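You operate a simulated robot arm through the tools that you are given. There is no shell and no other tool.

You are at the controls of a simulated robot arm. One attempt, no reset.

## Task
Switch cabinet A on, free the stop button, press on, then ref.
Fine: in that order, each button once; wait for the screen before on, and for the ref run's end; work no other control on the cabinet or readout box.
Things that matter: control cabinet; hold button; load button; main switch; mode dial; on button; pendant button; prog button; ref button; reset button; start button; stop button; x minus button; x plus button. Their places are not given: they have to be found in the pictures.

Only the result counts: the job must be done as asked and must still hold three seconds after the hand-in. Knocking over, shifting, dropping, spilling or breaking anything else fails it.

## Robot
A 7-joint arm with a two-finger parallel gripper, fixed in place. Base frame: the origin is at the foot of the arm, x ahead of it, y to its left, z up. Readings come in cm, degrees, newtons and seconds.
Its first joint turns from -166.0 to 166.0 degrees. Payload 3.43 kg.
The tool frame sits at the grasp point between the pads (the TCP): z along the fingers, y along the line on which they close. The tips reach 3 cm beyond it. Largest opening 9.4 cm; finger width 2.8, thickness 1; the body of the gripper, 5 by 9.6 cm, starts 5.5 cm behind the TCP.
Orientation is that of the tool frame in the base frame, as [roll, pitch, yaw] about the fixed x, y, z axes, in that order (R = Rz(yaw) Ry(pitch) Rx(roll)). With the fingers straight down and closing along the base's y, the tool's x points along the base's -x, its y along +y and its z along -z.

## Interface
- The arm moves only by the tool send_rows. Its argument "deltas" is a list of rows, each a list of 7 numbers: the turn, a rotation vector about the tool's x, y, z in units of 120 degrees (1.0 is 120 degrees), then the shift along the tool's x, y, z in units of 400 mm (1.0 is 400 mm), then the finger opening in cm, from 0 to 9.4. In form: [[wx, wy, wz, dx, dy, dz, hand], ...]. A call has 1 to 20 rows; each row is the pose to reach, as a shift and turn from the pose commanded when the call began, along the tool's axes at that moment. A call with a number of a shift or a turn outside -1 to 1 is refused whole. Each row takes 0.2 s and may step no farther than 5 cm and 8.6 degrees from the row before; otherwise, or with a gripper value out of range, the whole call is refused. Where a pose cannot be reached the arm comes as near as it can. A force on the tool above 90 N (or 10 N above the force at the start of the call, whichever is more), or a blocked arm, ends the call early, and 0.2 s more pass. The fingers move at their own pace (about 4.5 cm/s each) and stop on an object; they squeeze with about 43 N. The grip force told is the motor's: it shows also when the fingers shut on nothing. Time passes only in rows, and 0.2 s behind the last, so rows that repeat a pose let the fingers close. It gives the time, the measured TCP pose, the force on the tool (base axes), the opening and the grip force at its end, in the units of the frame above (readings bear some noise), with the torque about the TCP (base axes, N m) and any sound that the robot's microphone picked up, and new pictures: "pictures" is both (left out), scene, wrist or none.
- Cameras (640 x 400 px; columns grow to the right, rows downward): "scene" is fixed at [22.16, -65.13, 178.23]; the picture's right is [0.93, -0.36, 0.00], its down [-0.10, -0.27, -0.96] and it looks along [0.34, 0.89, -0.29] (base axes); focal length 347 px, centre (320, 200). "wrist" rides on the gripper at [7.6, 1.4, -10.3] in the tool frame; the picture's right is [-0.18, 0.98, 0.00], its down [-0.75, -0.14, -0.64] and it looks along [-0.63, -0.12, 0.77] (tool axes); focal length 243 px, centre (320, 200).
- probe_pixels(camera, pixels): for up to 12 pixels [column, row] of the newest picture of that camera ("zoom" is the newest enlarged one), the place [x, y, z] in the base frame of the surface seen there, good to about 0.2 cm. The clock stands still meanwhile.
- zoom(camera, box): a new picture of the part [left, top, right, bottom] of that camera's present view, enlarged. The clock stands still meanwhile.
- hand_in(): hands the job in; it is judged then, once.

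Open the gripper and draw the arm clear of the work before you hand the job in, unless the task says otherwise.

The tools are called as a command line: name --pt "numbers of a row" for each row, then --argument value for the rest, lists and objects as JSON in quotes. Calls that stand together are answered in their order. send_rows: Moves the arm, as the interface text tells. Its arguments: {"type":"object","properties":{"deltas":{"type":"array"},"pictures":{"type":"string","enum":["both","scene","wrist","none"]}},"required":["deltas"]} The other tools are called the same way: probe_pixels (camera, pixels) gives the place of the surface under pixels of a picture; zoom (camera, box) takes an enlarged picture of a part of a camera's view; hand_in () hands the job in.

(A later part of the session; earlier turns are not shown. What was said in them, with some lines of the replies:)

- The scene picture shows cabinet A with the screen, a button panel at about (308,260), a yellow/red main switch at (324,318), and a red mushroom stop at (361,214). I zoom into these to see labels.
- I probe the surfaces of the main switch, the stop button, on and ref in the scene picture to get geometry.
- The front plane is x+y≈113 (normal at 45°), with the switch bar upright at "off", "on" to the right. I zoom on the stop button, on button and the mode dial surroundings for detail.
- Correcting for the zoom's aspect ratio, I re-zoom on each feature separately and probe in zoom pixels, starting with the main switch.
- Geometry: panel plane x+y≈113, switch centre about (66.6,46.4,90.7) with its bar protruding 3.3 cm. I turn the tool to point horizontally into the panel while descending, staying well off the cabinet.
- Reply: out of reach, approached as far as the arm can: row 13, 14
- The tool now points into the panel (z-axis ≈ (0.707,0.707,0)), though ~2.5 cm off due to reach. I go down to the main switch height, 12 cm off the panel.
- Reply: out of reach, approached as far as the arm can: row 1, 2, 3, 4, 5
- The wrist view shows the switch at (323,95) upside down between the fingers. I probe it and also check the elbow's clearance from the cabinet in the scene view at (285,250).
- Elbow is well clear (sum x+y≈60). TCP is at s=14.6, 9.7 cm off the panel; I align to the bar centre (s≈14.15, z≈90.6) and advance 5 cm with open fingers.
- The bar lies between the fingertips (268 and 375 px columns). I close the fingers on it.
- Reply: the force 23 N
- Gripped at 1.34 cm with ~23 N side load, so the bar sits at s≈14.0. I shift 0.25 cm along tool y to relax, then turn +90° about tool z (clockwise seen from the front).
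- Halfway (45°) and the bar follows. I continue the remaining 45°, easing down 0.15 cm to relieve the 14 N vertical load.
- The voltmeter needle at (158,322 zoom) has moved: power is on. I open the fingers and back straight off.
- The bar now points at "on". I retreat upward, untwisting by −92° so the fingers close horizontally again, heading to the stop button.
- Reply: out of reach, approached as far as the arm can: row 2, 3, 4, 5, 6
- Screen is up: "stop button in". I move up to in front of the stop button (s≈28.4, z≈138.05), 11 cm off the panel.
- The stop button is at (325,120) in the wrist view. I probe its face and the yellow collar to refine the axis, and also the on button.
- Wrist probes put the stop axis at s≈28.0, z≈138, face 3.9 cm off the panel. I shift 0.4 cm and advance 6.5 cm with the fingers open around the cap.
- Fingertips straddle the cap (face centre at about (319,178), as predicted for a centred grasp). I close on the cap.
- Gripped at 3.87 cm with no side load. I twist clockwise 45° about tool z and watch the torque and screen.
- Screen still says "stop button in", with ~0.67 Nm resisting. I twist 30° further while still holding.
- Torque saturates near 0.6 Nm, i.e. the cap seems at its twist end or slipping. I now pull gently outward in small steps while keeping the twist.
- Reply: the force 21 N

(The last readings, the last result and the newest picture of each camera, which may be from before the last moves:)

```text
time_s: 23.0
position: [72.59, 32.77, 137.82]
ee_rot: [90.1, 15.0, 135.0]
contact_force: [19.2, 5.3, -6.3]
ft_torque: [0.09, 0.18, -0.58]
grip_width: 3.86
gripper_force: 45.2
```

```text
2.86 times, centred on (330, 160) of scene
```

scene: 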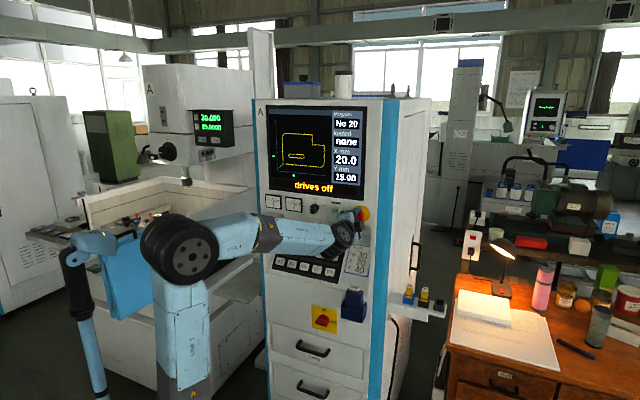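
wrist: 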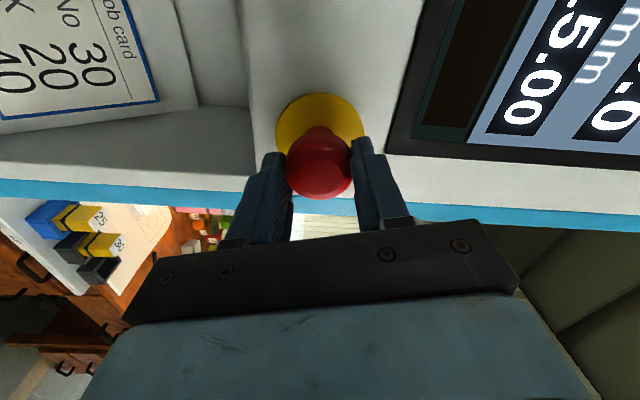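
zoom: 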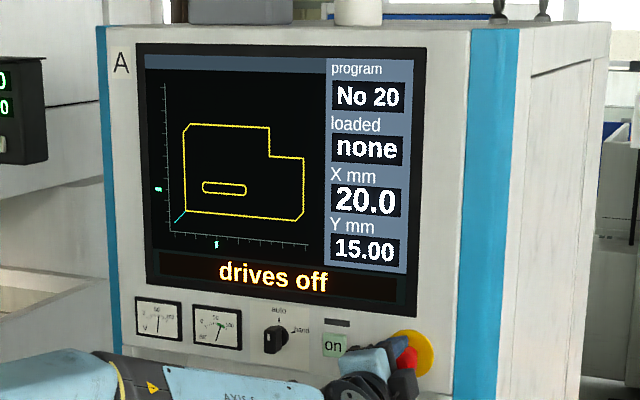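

Screen reads "drives off": the stop button is free. I open slightly and back straight out.

send_rows --pt "0 0 0 0 0 0 5.2" --pt "0 0 0 0 0 0 5.2" --pt "0 0 0 0 0 -0.03 5.2" --pt "0 0 0 0 0 -0.08 5.2" --pt "0 0 0 0 0 -0.14 5.2" --pt "0 0 0 0 0 -0.2 5.2"

zoom --camera "scene" --box '[250, 90, 410, 230]'

```text
time_s: 24.4
position: [66.7, 27.04, 137.83]
ee_rot: [90.0, 15.0, 135.0]
contact_force: [-0.1, -0.5, -0.5]
ft_torque: [0.06, -0.03, 0.02]
grip_width: 5.2
gripper_force: 0.0
```

scene: 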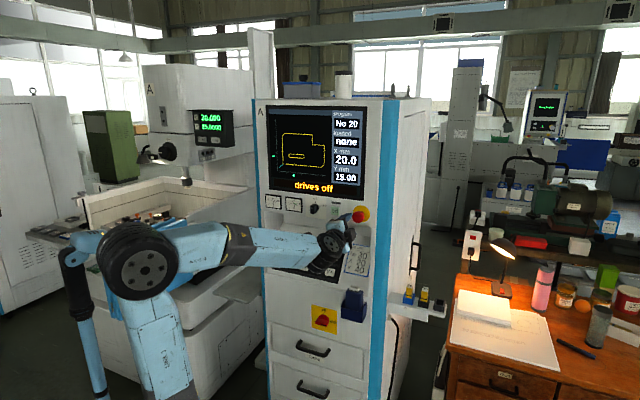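
wrist: 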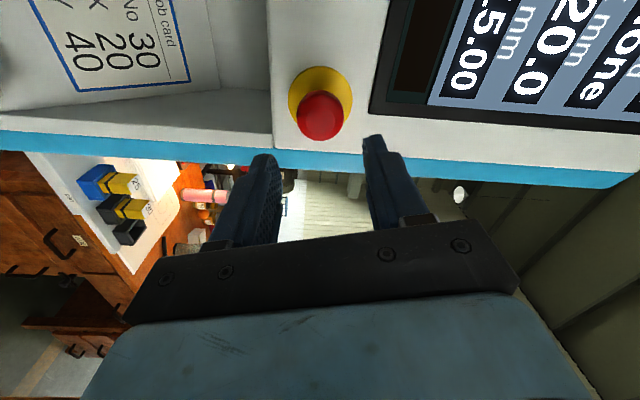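

```text
2.86 times, centred on (330, 160) of scene
```

zoom: 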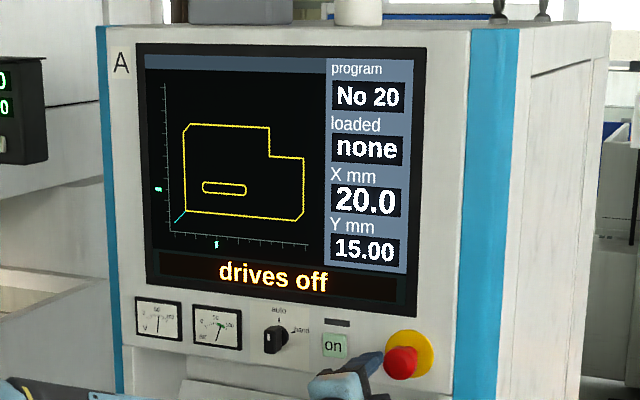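

Stop button is out and the screen says "drives off". I untwist, close the fingers and move across to in front of the on button (s≈18.75), ~11.5 cm off the panel.

send_rows --pt "0 0 -0.0625 0.0223 0.0065 0.005 5" --pt "0 0 -0.125 0.0446 0.013 0.01 3" --pt "0 0 -0.1875 0.0669 0.0195 0.015 1" --pt "0 0 -0.25 0.0892 0.026 0.02 0" --pt "0 0 -0.3125 0.1115 0.0325 0.025 0" --pt "0 0 -0.375 0.1338 0.039 0.03 0" --pt "0 0 -0.4375 0.1561 0.0455 0.035 0" --pt "0 0 -0.5 0.1784 0.052 0.04 0" --pt "0 0 -0.5625 0.2007 0.0585 0.045 0" --pt "0 0 -0.625 0.223 0.065 0.05 0" --pt "0 0 -0.625 0.223 0.065 0.05 0"

```text
time_s: 26.8
position: [61.48, 34.86, 138.09]
ee_rot: [-89.7, 89.9, -44.8]
contact_force: [-0.6, -0.3, -0.4]
ft_torque: [-0.01, 0.03, -0.03]
grip_width: 0.01
gripper_force: 33.1
```

scene: 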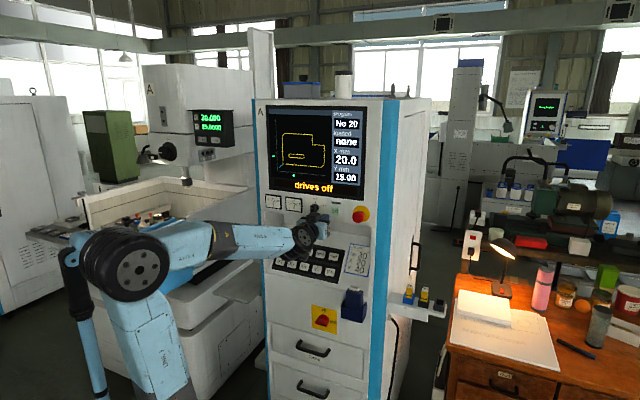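
wrist: 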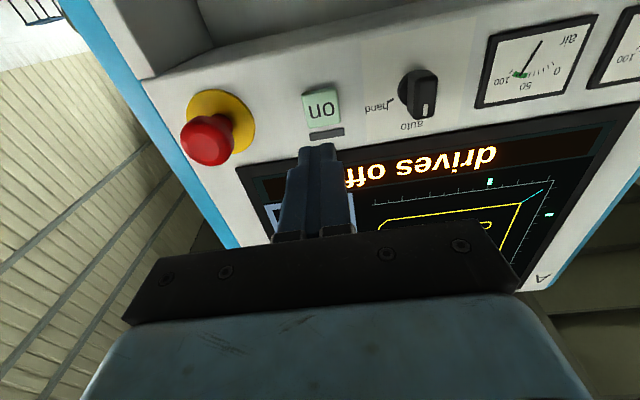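

On button appears at (321,108), right in front of the closed tips. I probe its face and edges to verify alignment.

probe_pixels --camera "wrist" --pixels '[[321, 108], [306, 108], [337, 105], [320, 95], [323, 118], [425, 95], [420, 75], [300, 130], [360, 120]]'

zoom --camera "wrist" --box '[240, 60, 440, 190]'

```text
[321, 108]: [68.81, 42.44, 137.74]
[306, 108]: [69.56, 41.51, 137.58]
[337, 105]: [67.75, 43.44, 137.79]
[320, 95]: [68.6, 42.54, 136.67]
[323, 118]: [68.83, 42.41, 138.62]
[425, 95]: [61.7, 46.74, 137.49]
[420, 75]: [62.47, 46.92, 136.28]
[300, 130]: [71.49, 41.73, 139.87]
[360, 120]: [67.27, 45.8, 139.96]
```

```text
3.08 times, centred on (340, 125) of wrist
```

zoom: 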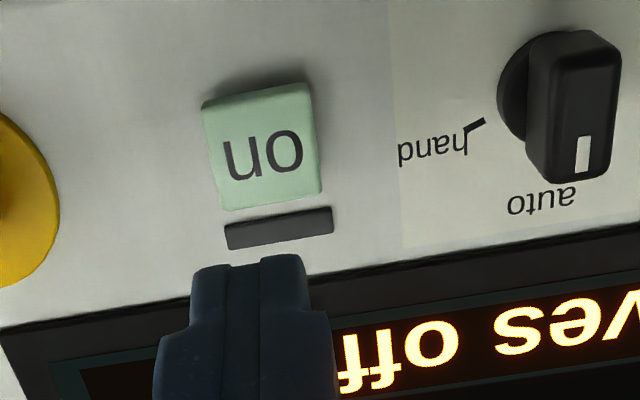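

Aligned within 0.2 cm. I advance to leave the tips ~0.7 cm from the on button's face.

send_rows --pt "0 0 0 0.006 0.0035 0.04 0" --pt "0 0 0 0.006 0.0035 0.08 0" --pt "0 0 0 0.006 0.0035 0.12 0" --pt "0 0 0 0.006 0.0035 0.155 0" --pt "0 0 0 0.006 0.0035 0.1695 0" --pt "0 0 0 0.006 0.0035 0.1695 0"

zoom --camera "wrist" --box '[240, 60, 440, 190]'

```text
time_s: 28.2
position: [66.06, 39.88, 137.81]
ee_rot: [-56.5, 89.9, -11.5]
contact_force: [0.2, 0.3, -0.7]
ft_torque: [0.0, 0.03, 0.01]
grip_width: 0.01
gripper_force: 33.4
```

scene: 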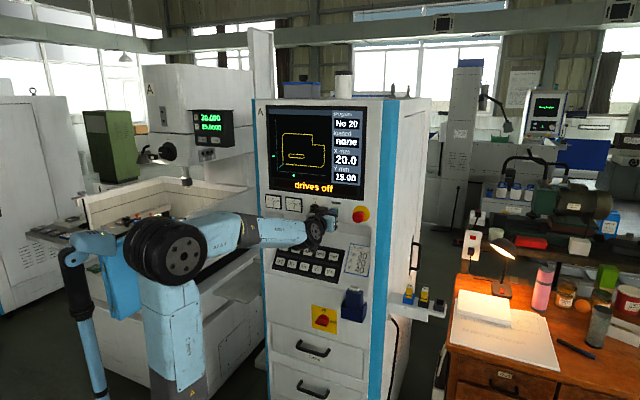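
wrist: 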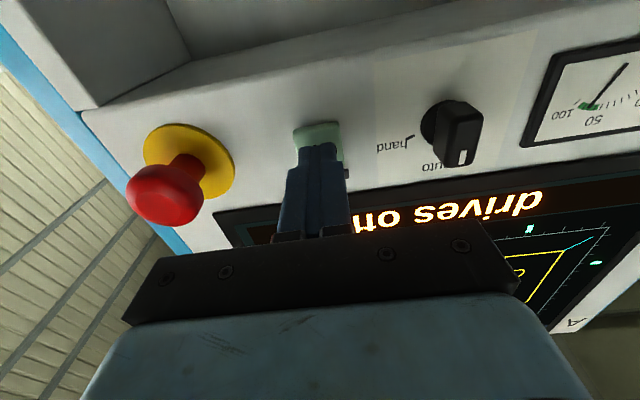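

```text
3.08 times, centred on (340, 125) of wrist
```

zoom: 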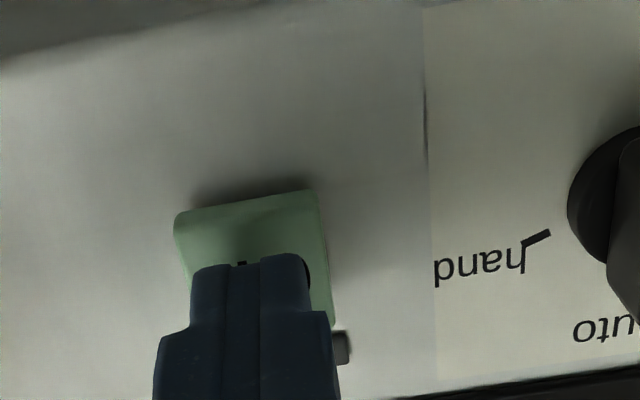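

Tips are centred over the on button. I press in small steps.

send_rows --pt "0 0 0 0 0 0.01 0" --pt "0 0 0 0 0 0.017 0" --pt "0 0 0 0 0 0.021 0" --pt "0 0 0 0 0 0.025 0" --pt "0 0 0 0 0 0.029 0"

zoom --camera "scene" --box '[250, 90, 410, 230]'

```text
time_s: 29.4
position: [66.95, 40.67, 137.91]
ee_rot: [16.8, 90.0, 61.9]
contact_force: [-4.6, -4.3, -2.8]
ft_torque: [-0.07, 0.03, 0.01]
grip_width: 0.0
gripper_force: 33.1
heard: click
```

scene: 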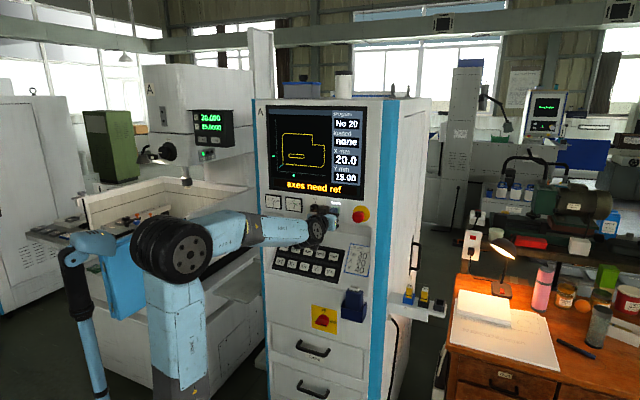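
wrist: 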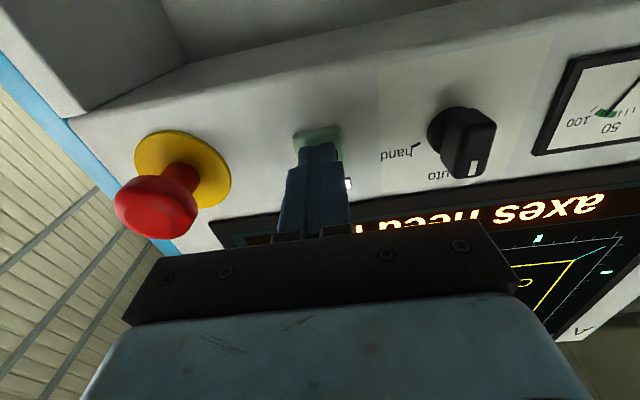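

```text
2.86 times, centred on (330, 160) of scene
```

zoom: 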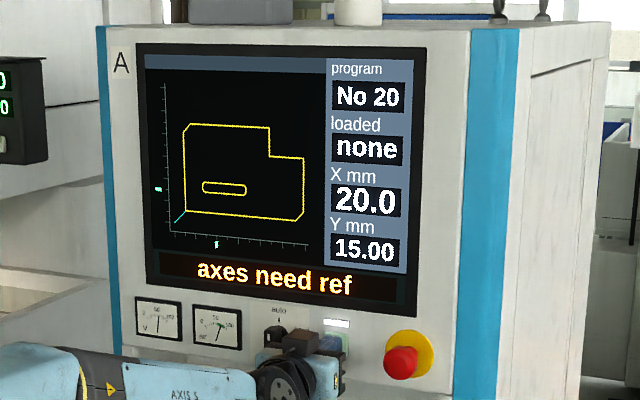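

Click heard, and the screen reads "axes need ref" with the on lamp lit. I withdraw straight back 9 cm.

send_rows --pt "0 0 0 0 0 -0.02 0" --pt "0 0 0 0 0 -0.06 0" --pt "0 0 0 0 0 -0.11 0" --pt "0 0 0 0 0 -0.17 0" --pt "0 0 0 0 0 -0.225 0" --pictures "scene"

```text
time_s: 30.6
position: [60.81, 34.31, 137.93]
ee_rot: [173.5, 90.0, -141.5]
contact_force: [0.2, 0.4, 0.1]
ft_torque: [-0.01, -0.01, 0.02]
grip_width: 0.0
gripper_force: 33.1
```

scene: 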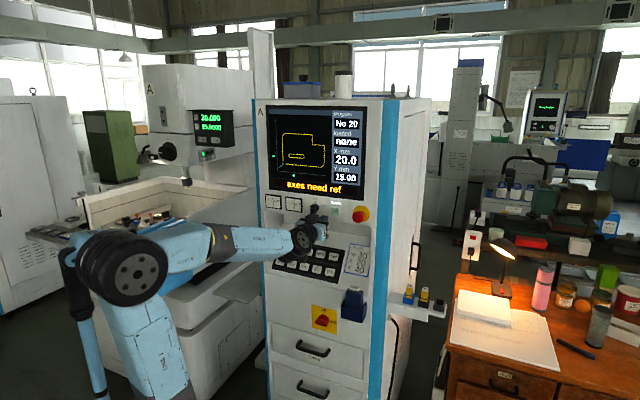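

Before swinging left to ref, I probe the neighbouring machine tank, its readout box and the shelf to check arm clearance.

probe_pixels --camera "scene" --pixels '[[85, 203], [190, 200], [175, 180], [213, 125], [160, 150], [185, 183], [245, 200], [120, 280], [235, 290], [80, 240], [100, 270], [140, 265]]'

```text
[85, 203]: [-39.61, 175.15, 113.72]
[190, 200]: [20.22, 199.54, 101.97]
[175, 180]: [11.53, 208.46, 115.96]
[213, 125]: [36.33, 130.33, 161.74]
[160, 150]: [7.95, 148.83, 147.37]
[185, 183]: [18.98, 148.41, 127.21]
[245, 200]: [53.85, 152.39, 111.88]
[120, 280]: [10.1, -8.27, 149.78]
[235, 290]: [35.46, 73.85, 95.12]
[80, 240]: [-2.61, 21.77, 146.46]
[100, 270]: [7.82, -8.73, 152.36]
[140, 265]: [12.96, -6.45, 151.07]
```

Obstacles are far (shelf top at (35,74,95), tank beyond y≈100). I translate to the ref button's standoff while tilting the tool 35.6° downward, normal to the sloped keypad.

send_rows --pt "0 0.0297 0 0.0471 0.0641 0.0091 0" --pt "0 0.0594 0 0.0942 0.1282 0.0182 0" --pt "0 0.0891 0 0.1412 0.1923 0.0273 0" --pt "0 0.1188 0 0.1883 0.2564 0.0364 0" --pt "0 0.1485 0 0.2354 0.3205 0.0455 0" --pt "0 0.1782 0 0.2825 0.3846 0.0546 0" --pt "0 0.2079 0 0.3296 0.4487 0.0637 0" --pt "0 0.2376 0 0.3766 0.5128 0.0728 0" --pt "0 0.2673 0 0.4237 0.5769 0.0819 0" --pt "0 0.297 0 0.4708 0.641 0.091 0" --pt "0 0.297 0 0.4708 0.641 0.091 0"

zoom --camera "wrist" --box '[200, 0, 450, 160]'

```text
time_s: 33.0
position: [44.96, 55.38, 119.15]
ee_rot: [179.9, 54.3, -135.2]
contact_force: [0.2, -0.4, 0.8]
ft_torque: [0.01, 0.02, 0.0]
grip_width: 0.02
gripper_force: 33.0
```

scene: 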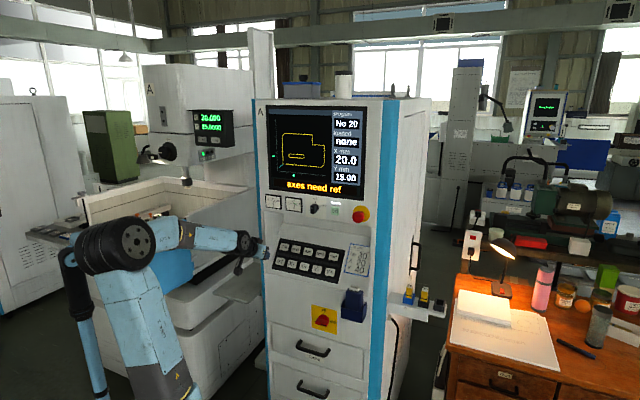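
wrist: 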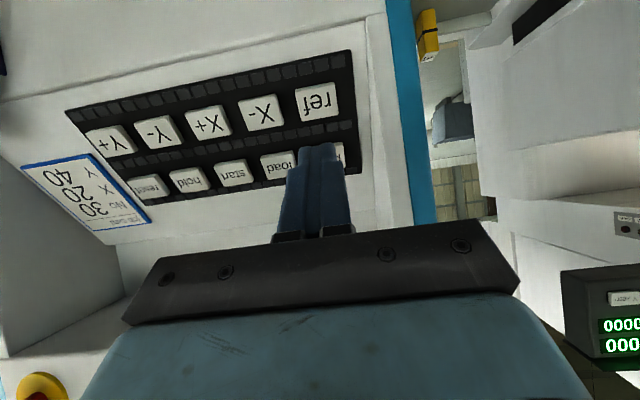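

```text
2.50 times, centred on (325, 80) of wrist
```

zoom: 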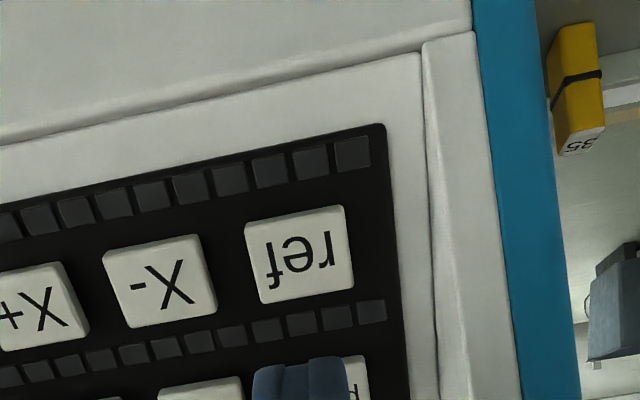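

Ref is visible at about (317,102) in the wrist view. I probe its face, neighbours and the keypad surface to get the exact normal and alignment.

probe_pixels --camera "wrist" --pixels '[[318, 102], [302, 105], [333, 98], [317, 89], [320, 116], [260, 113], [207, 122], [163, 131], [271, 166], [233, 173], [187, 180], [330, 40]]'

```text
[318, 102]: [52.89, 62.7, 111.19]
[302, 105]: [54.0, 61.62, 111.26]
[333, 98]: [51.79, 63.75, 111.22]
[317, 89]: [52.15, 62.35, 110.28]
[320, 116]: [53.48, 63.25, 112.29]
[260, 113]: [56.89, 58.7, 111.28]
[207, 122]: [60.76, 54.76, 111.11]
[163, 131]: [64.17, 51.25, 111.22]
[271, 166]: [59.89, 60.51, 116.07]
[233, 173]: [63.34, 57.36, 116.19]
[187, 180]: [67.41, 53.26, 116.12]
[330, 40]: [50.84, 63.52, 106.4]
```

Ref's centre is (52.9,62.7,111.2), slope ≈35.5°; the tool axis needs −0.43 cm along y and +0.18 cm along x. I correct and advance until the tips are ~0.7 cm from the face.

send_rows --pt "0 0 0 0.0045 -0.0108 0.02 0" --pt "0 0 0 0.0045 -0.0108 0.065 0" --pt "0 0 0 0.0045 -0.0108 0.11 0" --pt "0 0 0 0.0045 -0.0108 0.155 0" --pt "0 0 0 0.0045 -0.0108 0.2 0" --pt "0 0 0 0.0045 -0.0108 0.2375 0" --pt "0 0 0 0.0045 -0.0108 0.2375 0"

zoom --camera "wrist" --box '[220, 60, 420, 200]'

zoom --camera "scene" --box '[230, 210, 330, 290]'

```text
time_s: 34.6
position: [50.8, 60.14, 113.6]
ee_rot: [180.0, 54.5, -135.0]
contact_force: [0.3, 0.4, 0.2]
ft_torque: [-0.02, 0.04, 0.0]
grip_width: 0.02
gripper_force: 32.8
```

scene: 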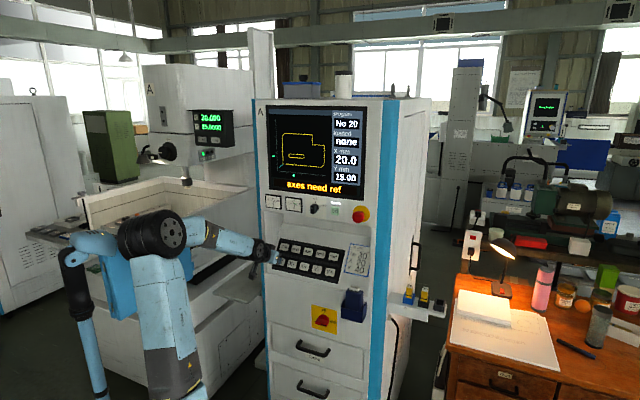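
wrist: 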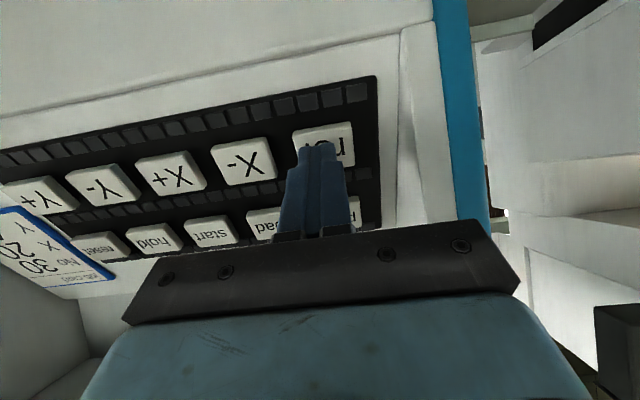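

```text
2.86 times, centred on (320, 130) of wrist
```

zoom: 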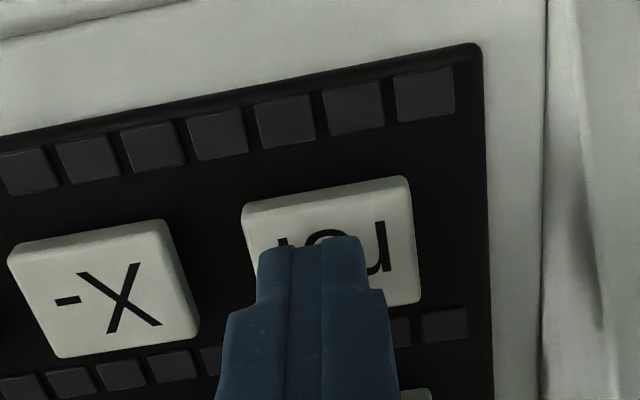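

```text
5.00 times, centred on (280, 250) of scene
```

zoom: 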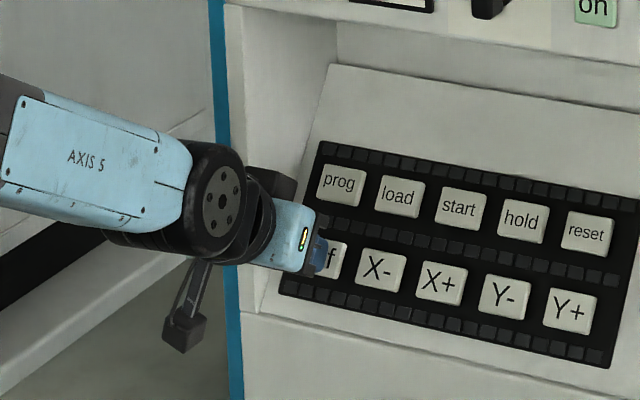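

The tip sits ~0.25 cm toward X- but within ref (finger zoom cols 260–368 on button 245–420). I correct that and press along the normal in small steps.

send_rows --pt "0 0 0 0 0.0062 0.005 0" --pt "0 0 0 0 0.0062 0.015 0" --pt "0 0 0 0 0.0062 0.023 0" --pt "0 0 0 0 0.0062 0.028 0" --pt "0 0 0 0 0.0062 0.032 0" --pt "0 0 0 0 0.0062 0.036 0" --pt "0 0 0 0 0.0062 0.039 0"

zoom --camera "scene" --box '[250, 90, 410, 230]'

```text
time_s: 36.2
position: [51.45, 61.06, 112.51]
ee_rot: [180.0, 54.3, -135.0]
contact_force: [-3.0, -3.0, 5.9]
ft_torque: [0.0, 0.04, 0.02]
grip_width: 0.0
gripper_force: 33.1
heard: click
```

scene: 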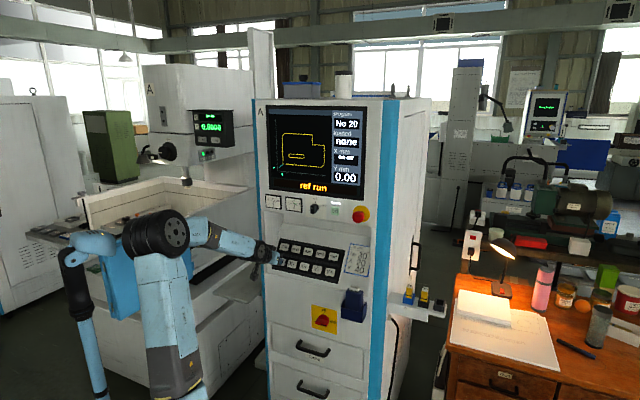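
wrist: 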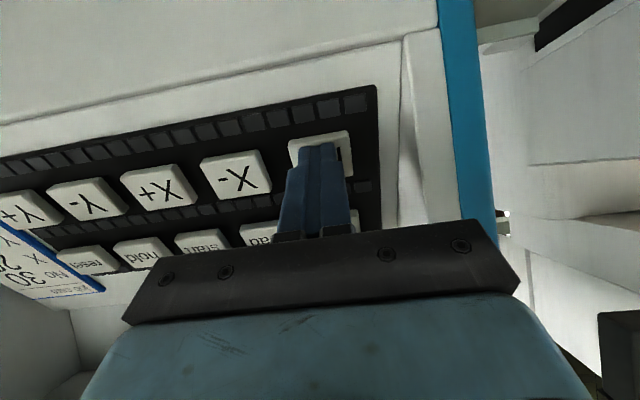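

```text
2.86 times, centred on (330, 160) of scene
```

zoom: 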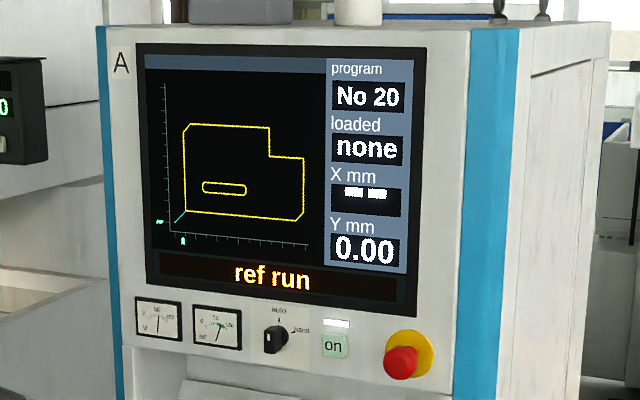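

Click heard and the screen shows "ref run". I withdraw along the normal, opening the gripper once clear, and wait for the run to end.

send_rows --pt "0 0 0 0 0 -0.03 0" --pt "0 0 0 0 0 -0.08 0" --pt "0 0 0 0 0 -0.15 0" --pt "0 0 0 0 0 -0.23 0" --pt "0 0 0 0 0 -0.31 0" --pt "0 0 0 0 0 -0.31 5" --pt "0 0 0 0 0 -0.31 5" --pt "0 0 0 0 0 -0.31 5" --pt "0 0 0 0 0 -0.31 5" --pt "0 0 0 0 0 -0.31 5" --pt "0 0 0 0 0 -0.31 5"

zoom --camera "scene" --box '[250, 90, 410, 230]'

```text
time_s: 38.6
position: [44.44, 54.05, 119.55]
ee_rot: [179.9, 54.4, -134.9]
contact_force: [-0.2, -0.2, 0.3]
ft_torque: [-0.01, 0.02, -0.03]
grip_width: 4.97
gripper_force: 0.1
```

scene: 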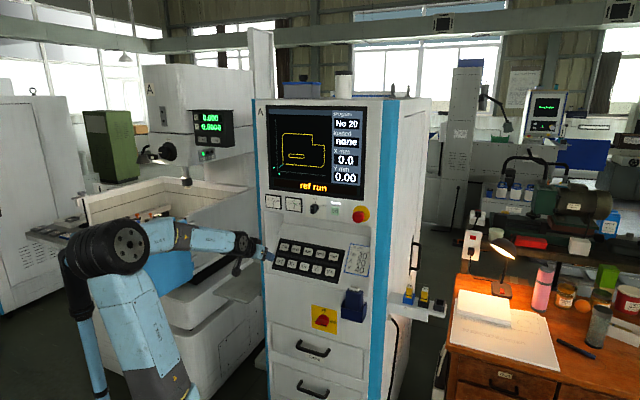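
wrist: 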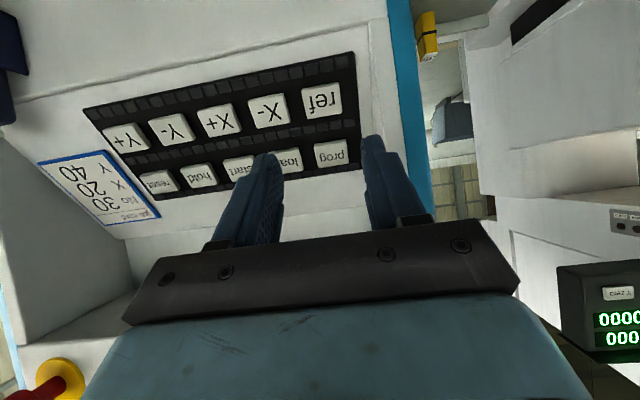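

```text
2.86 times, centred on (330, 160) of scene
```

zoom: 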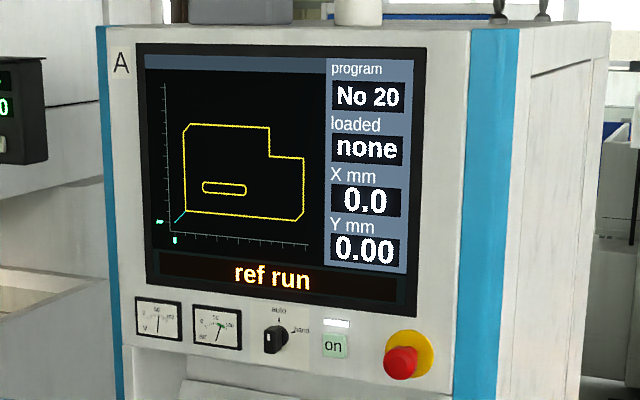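

Axes read 0.0/0.00 but the screen still says "ref run". I wait and draw the arm a bit further away.

send_rows --pt "0 0 0 0 0 -0.05 5" --pt "0 0 0 0 0 -0.1 5" --pt "0 0 0 0 0 -0.1 5" --pt "0 0 0 0 0 -0.1 5" --pt "0 0 0 0 0 -0.1 5" --pt "0 0 0 0 0 -0.1 5" --pt "0 0 0 0 0 -0.1 5" --pt "0 0 0 0 0 -0.1 5" --pt "0 0 0 0 0 -0.1 5" --pt "0 0 0 0 0 -0.1 5" --pt "0 0 0 0 0 -0.1 5" --pt "0 0 0 0 0 -0.1 5" --pt "0 0 0 0 0 -0.1 5" --pt "0 0 0 0 0 -0.1 5" --pt "0 0 0 0 0 -0.1 5"

zoom --camera "scene" --box '[250, 90, 410, 230]'

```text
time_s: 41.8
position: [42.07, 51.61, 121.99]
ee_rot: [-180.0, 54.4, -135.0]
contact_force: [0.1, -0.2, -0.3]
ft_torque: [0.06, -0.03, -0.03]
grip_width: 4.99
gripper_force: 0.0
```

scene: 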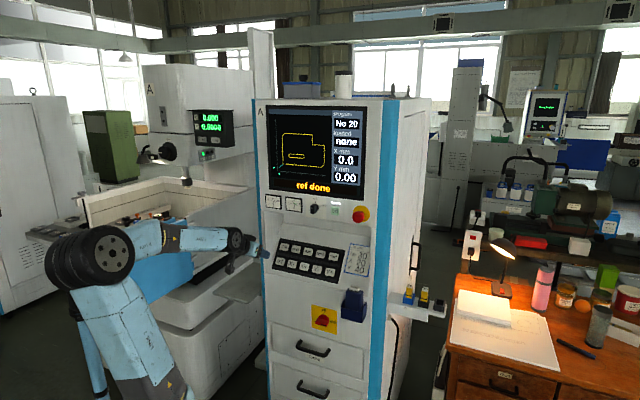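
wrist: 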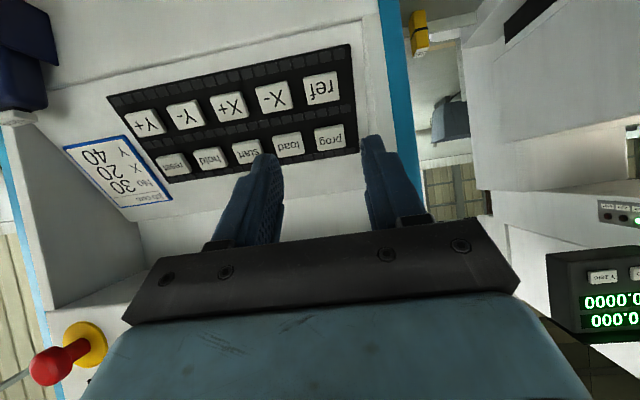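

```text
2.86 times, centred on (330, 160) of scene
```

zoom: 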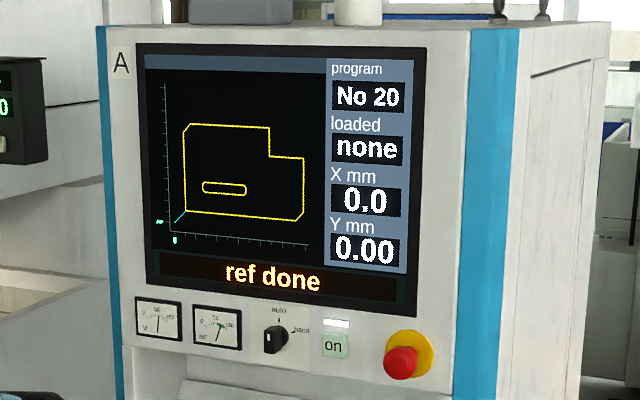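

The screen reads "ref done", the on lamp is lit, the gripper is open and the arm is about 17 cm clear of the keypad. I hand the job in.

hand_in

```text
The job is handed in.
```

Cabinet A is switched on, the stop button is free, and on and ref were each pressed once, in that order. The screen finished on "ref done" with both axes at zero.

- **Main switch:** I turned it to "on" and the voltmeter rose. The screen came up reading "stop button in".
- **Stop button:** twisting clockwise didn't free it by itself. It came out with a gentle pull while twisted, and the screen changed to "drives off".
- **On:** I pressed it once, with the screen already up. There was a click, the lamp lit and the screen read "axes need ref".
- **Ref:** I pressed it once and heard a click. I waited through "ref run" until it showed "ref done" before handing in.

I worked no other control on the cabinet or readout box. The gripper was open and the arm well clear of the cabinet at hand-in.
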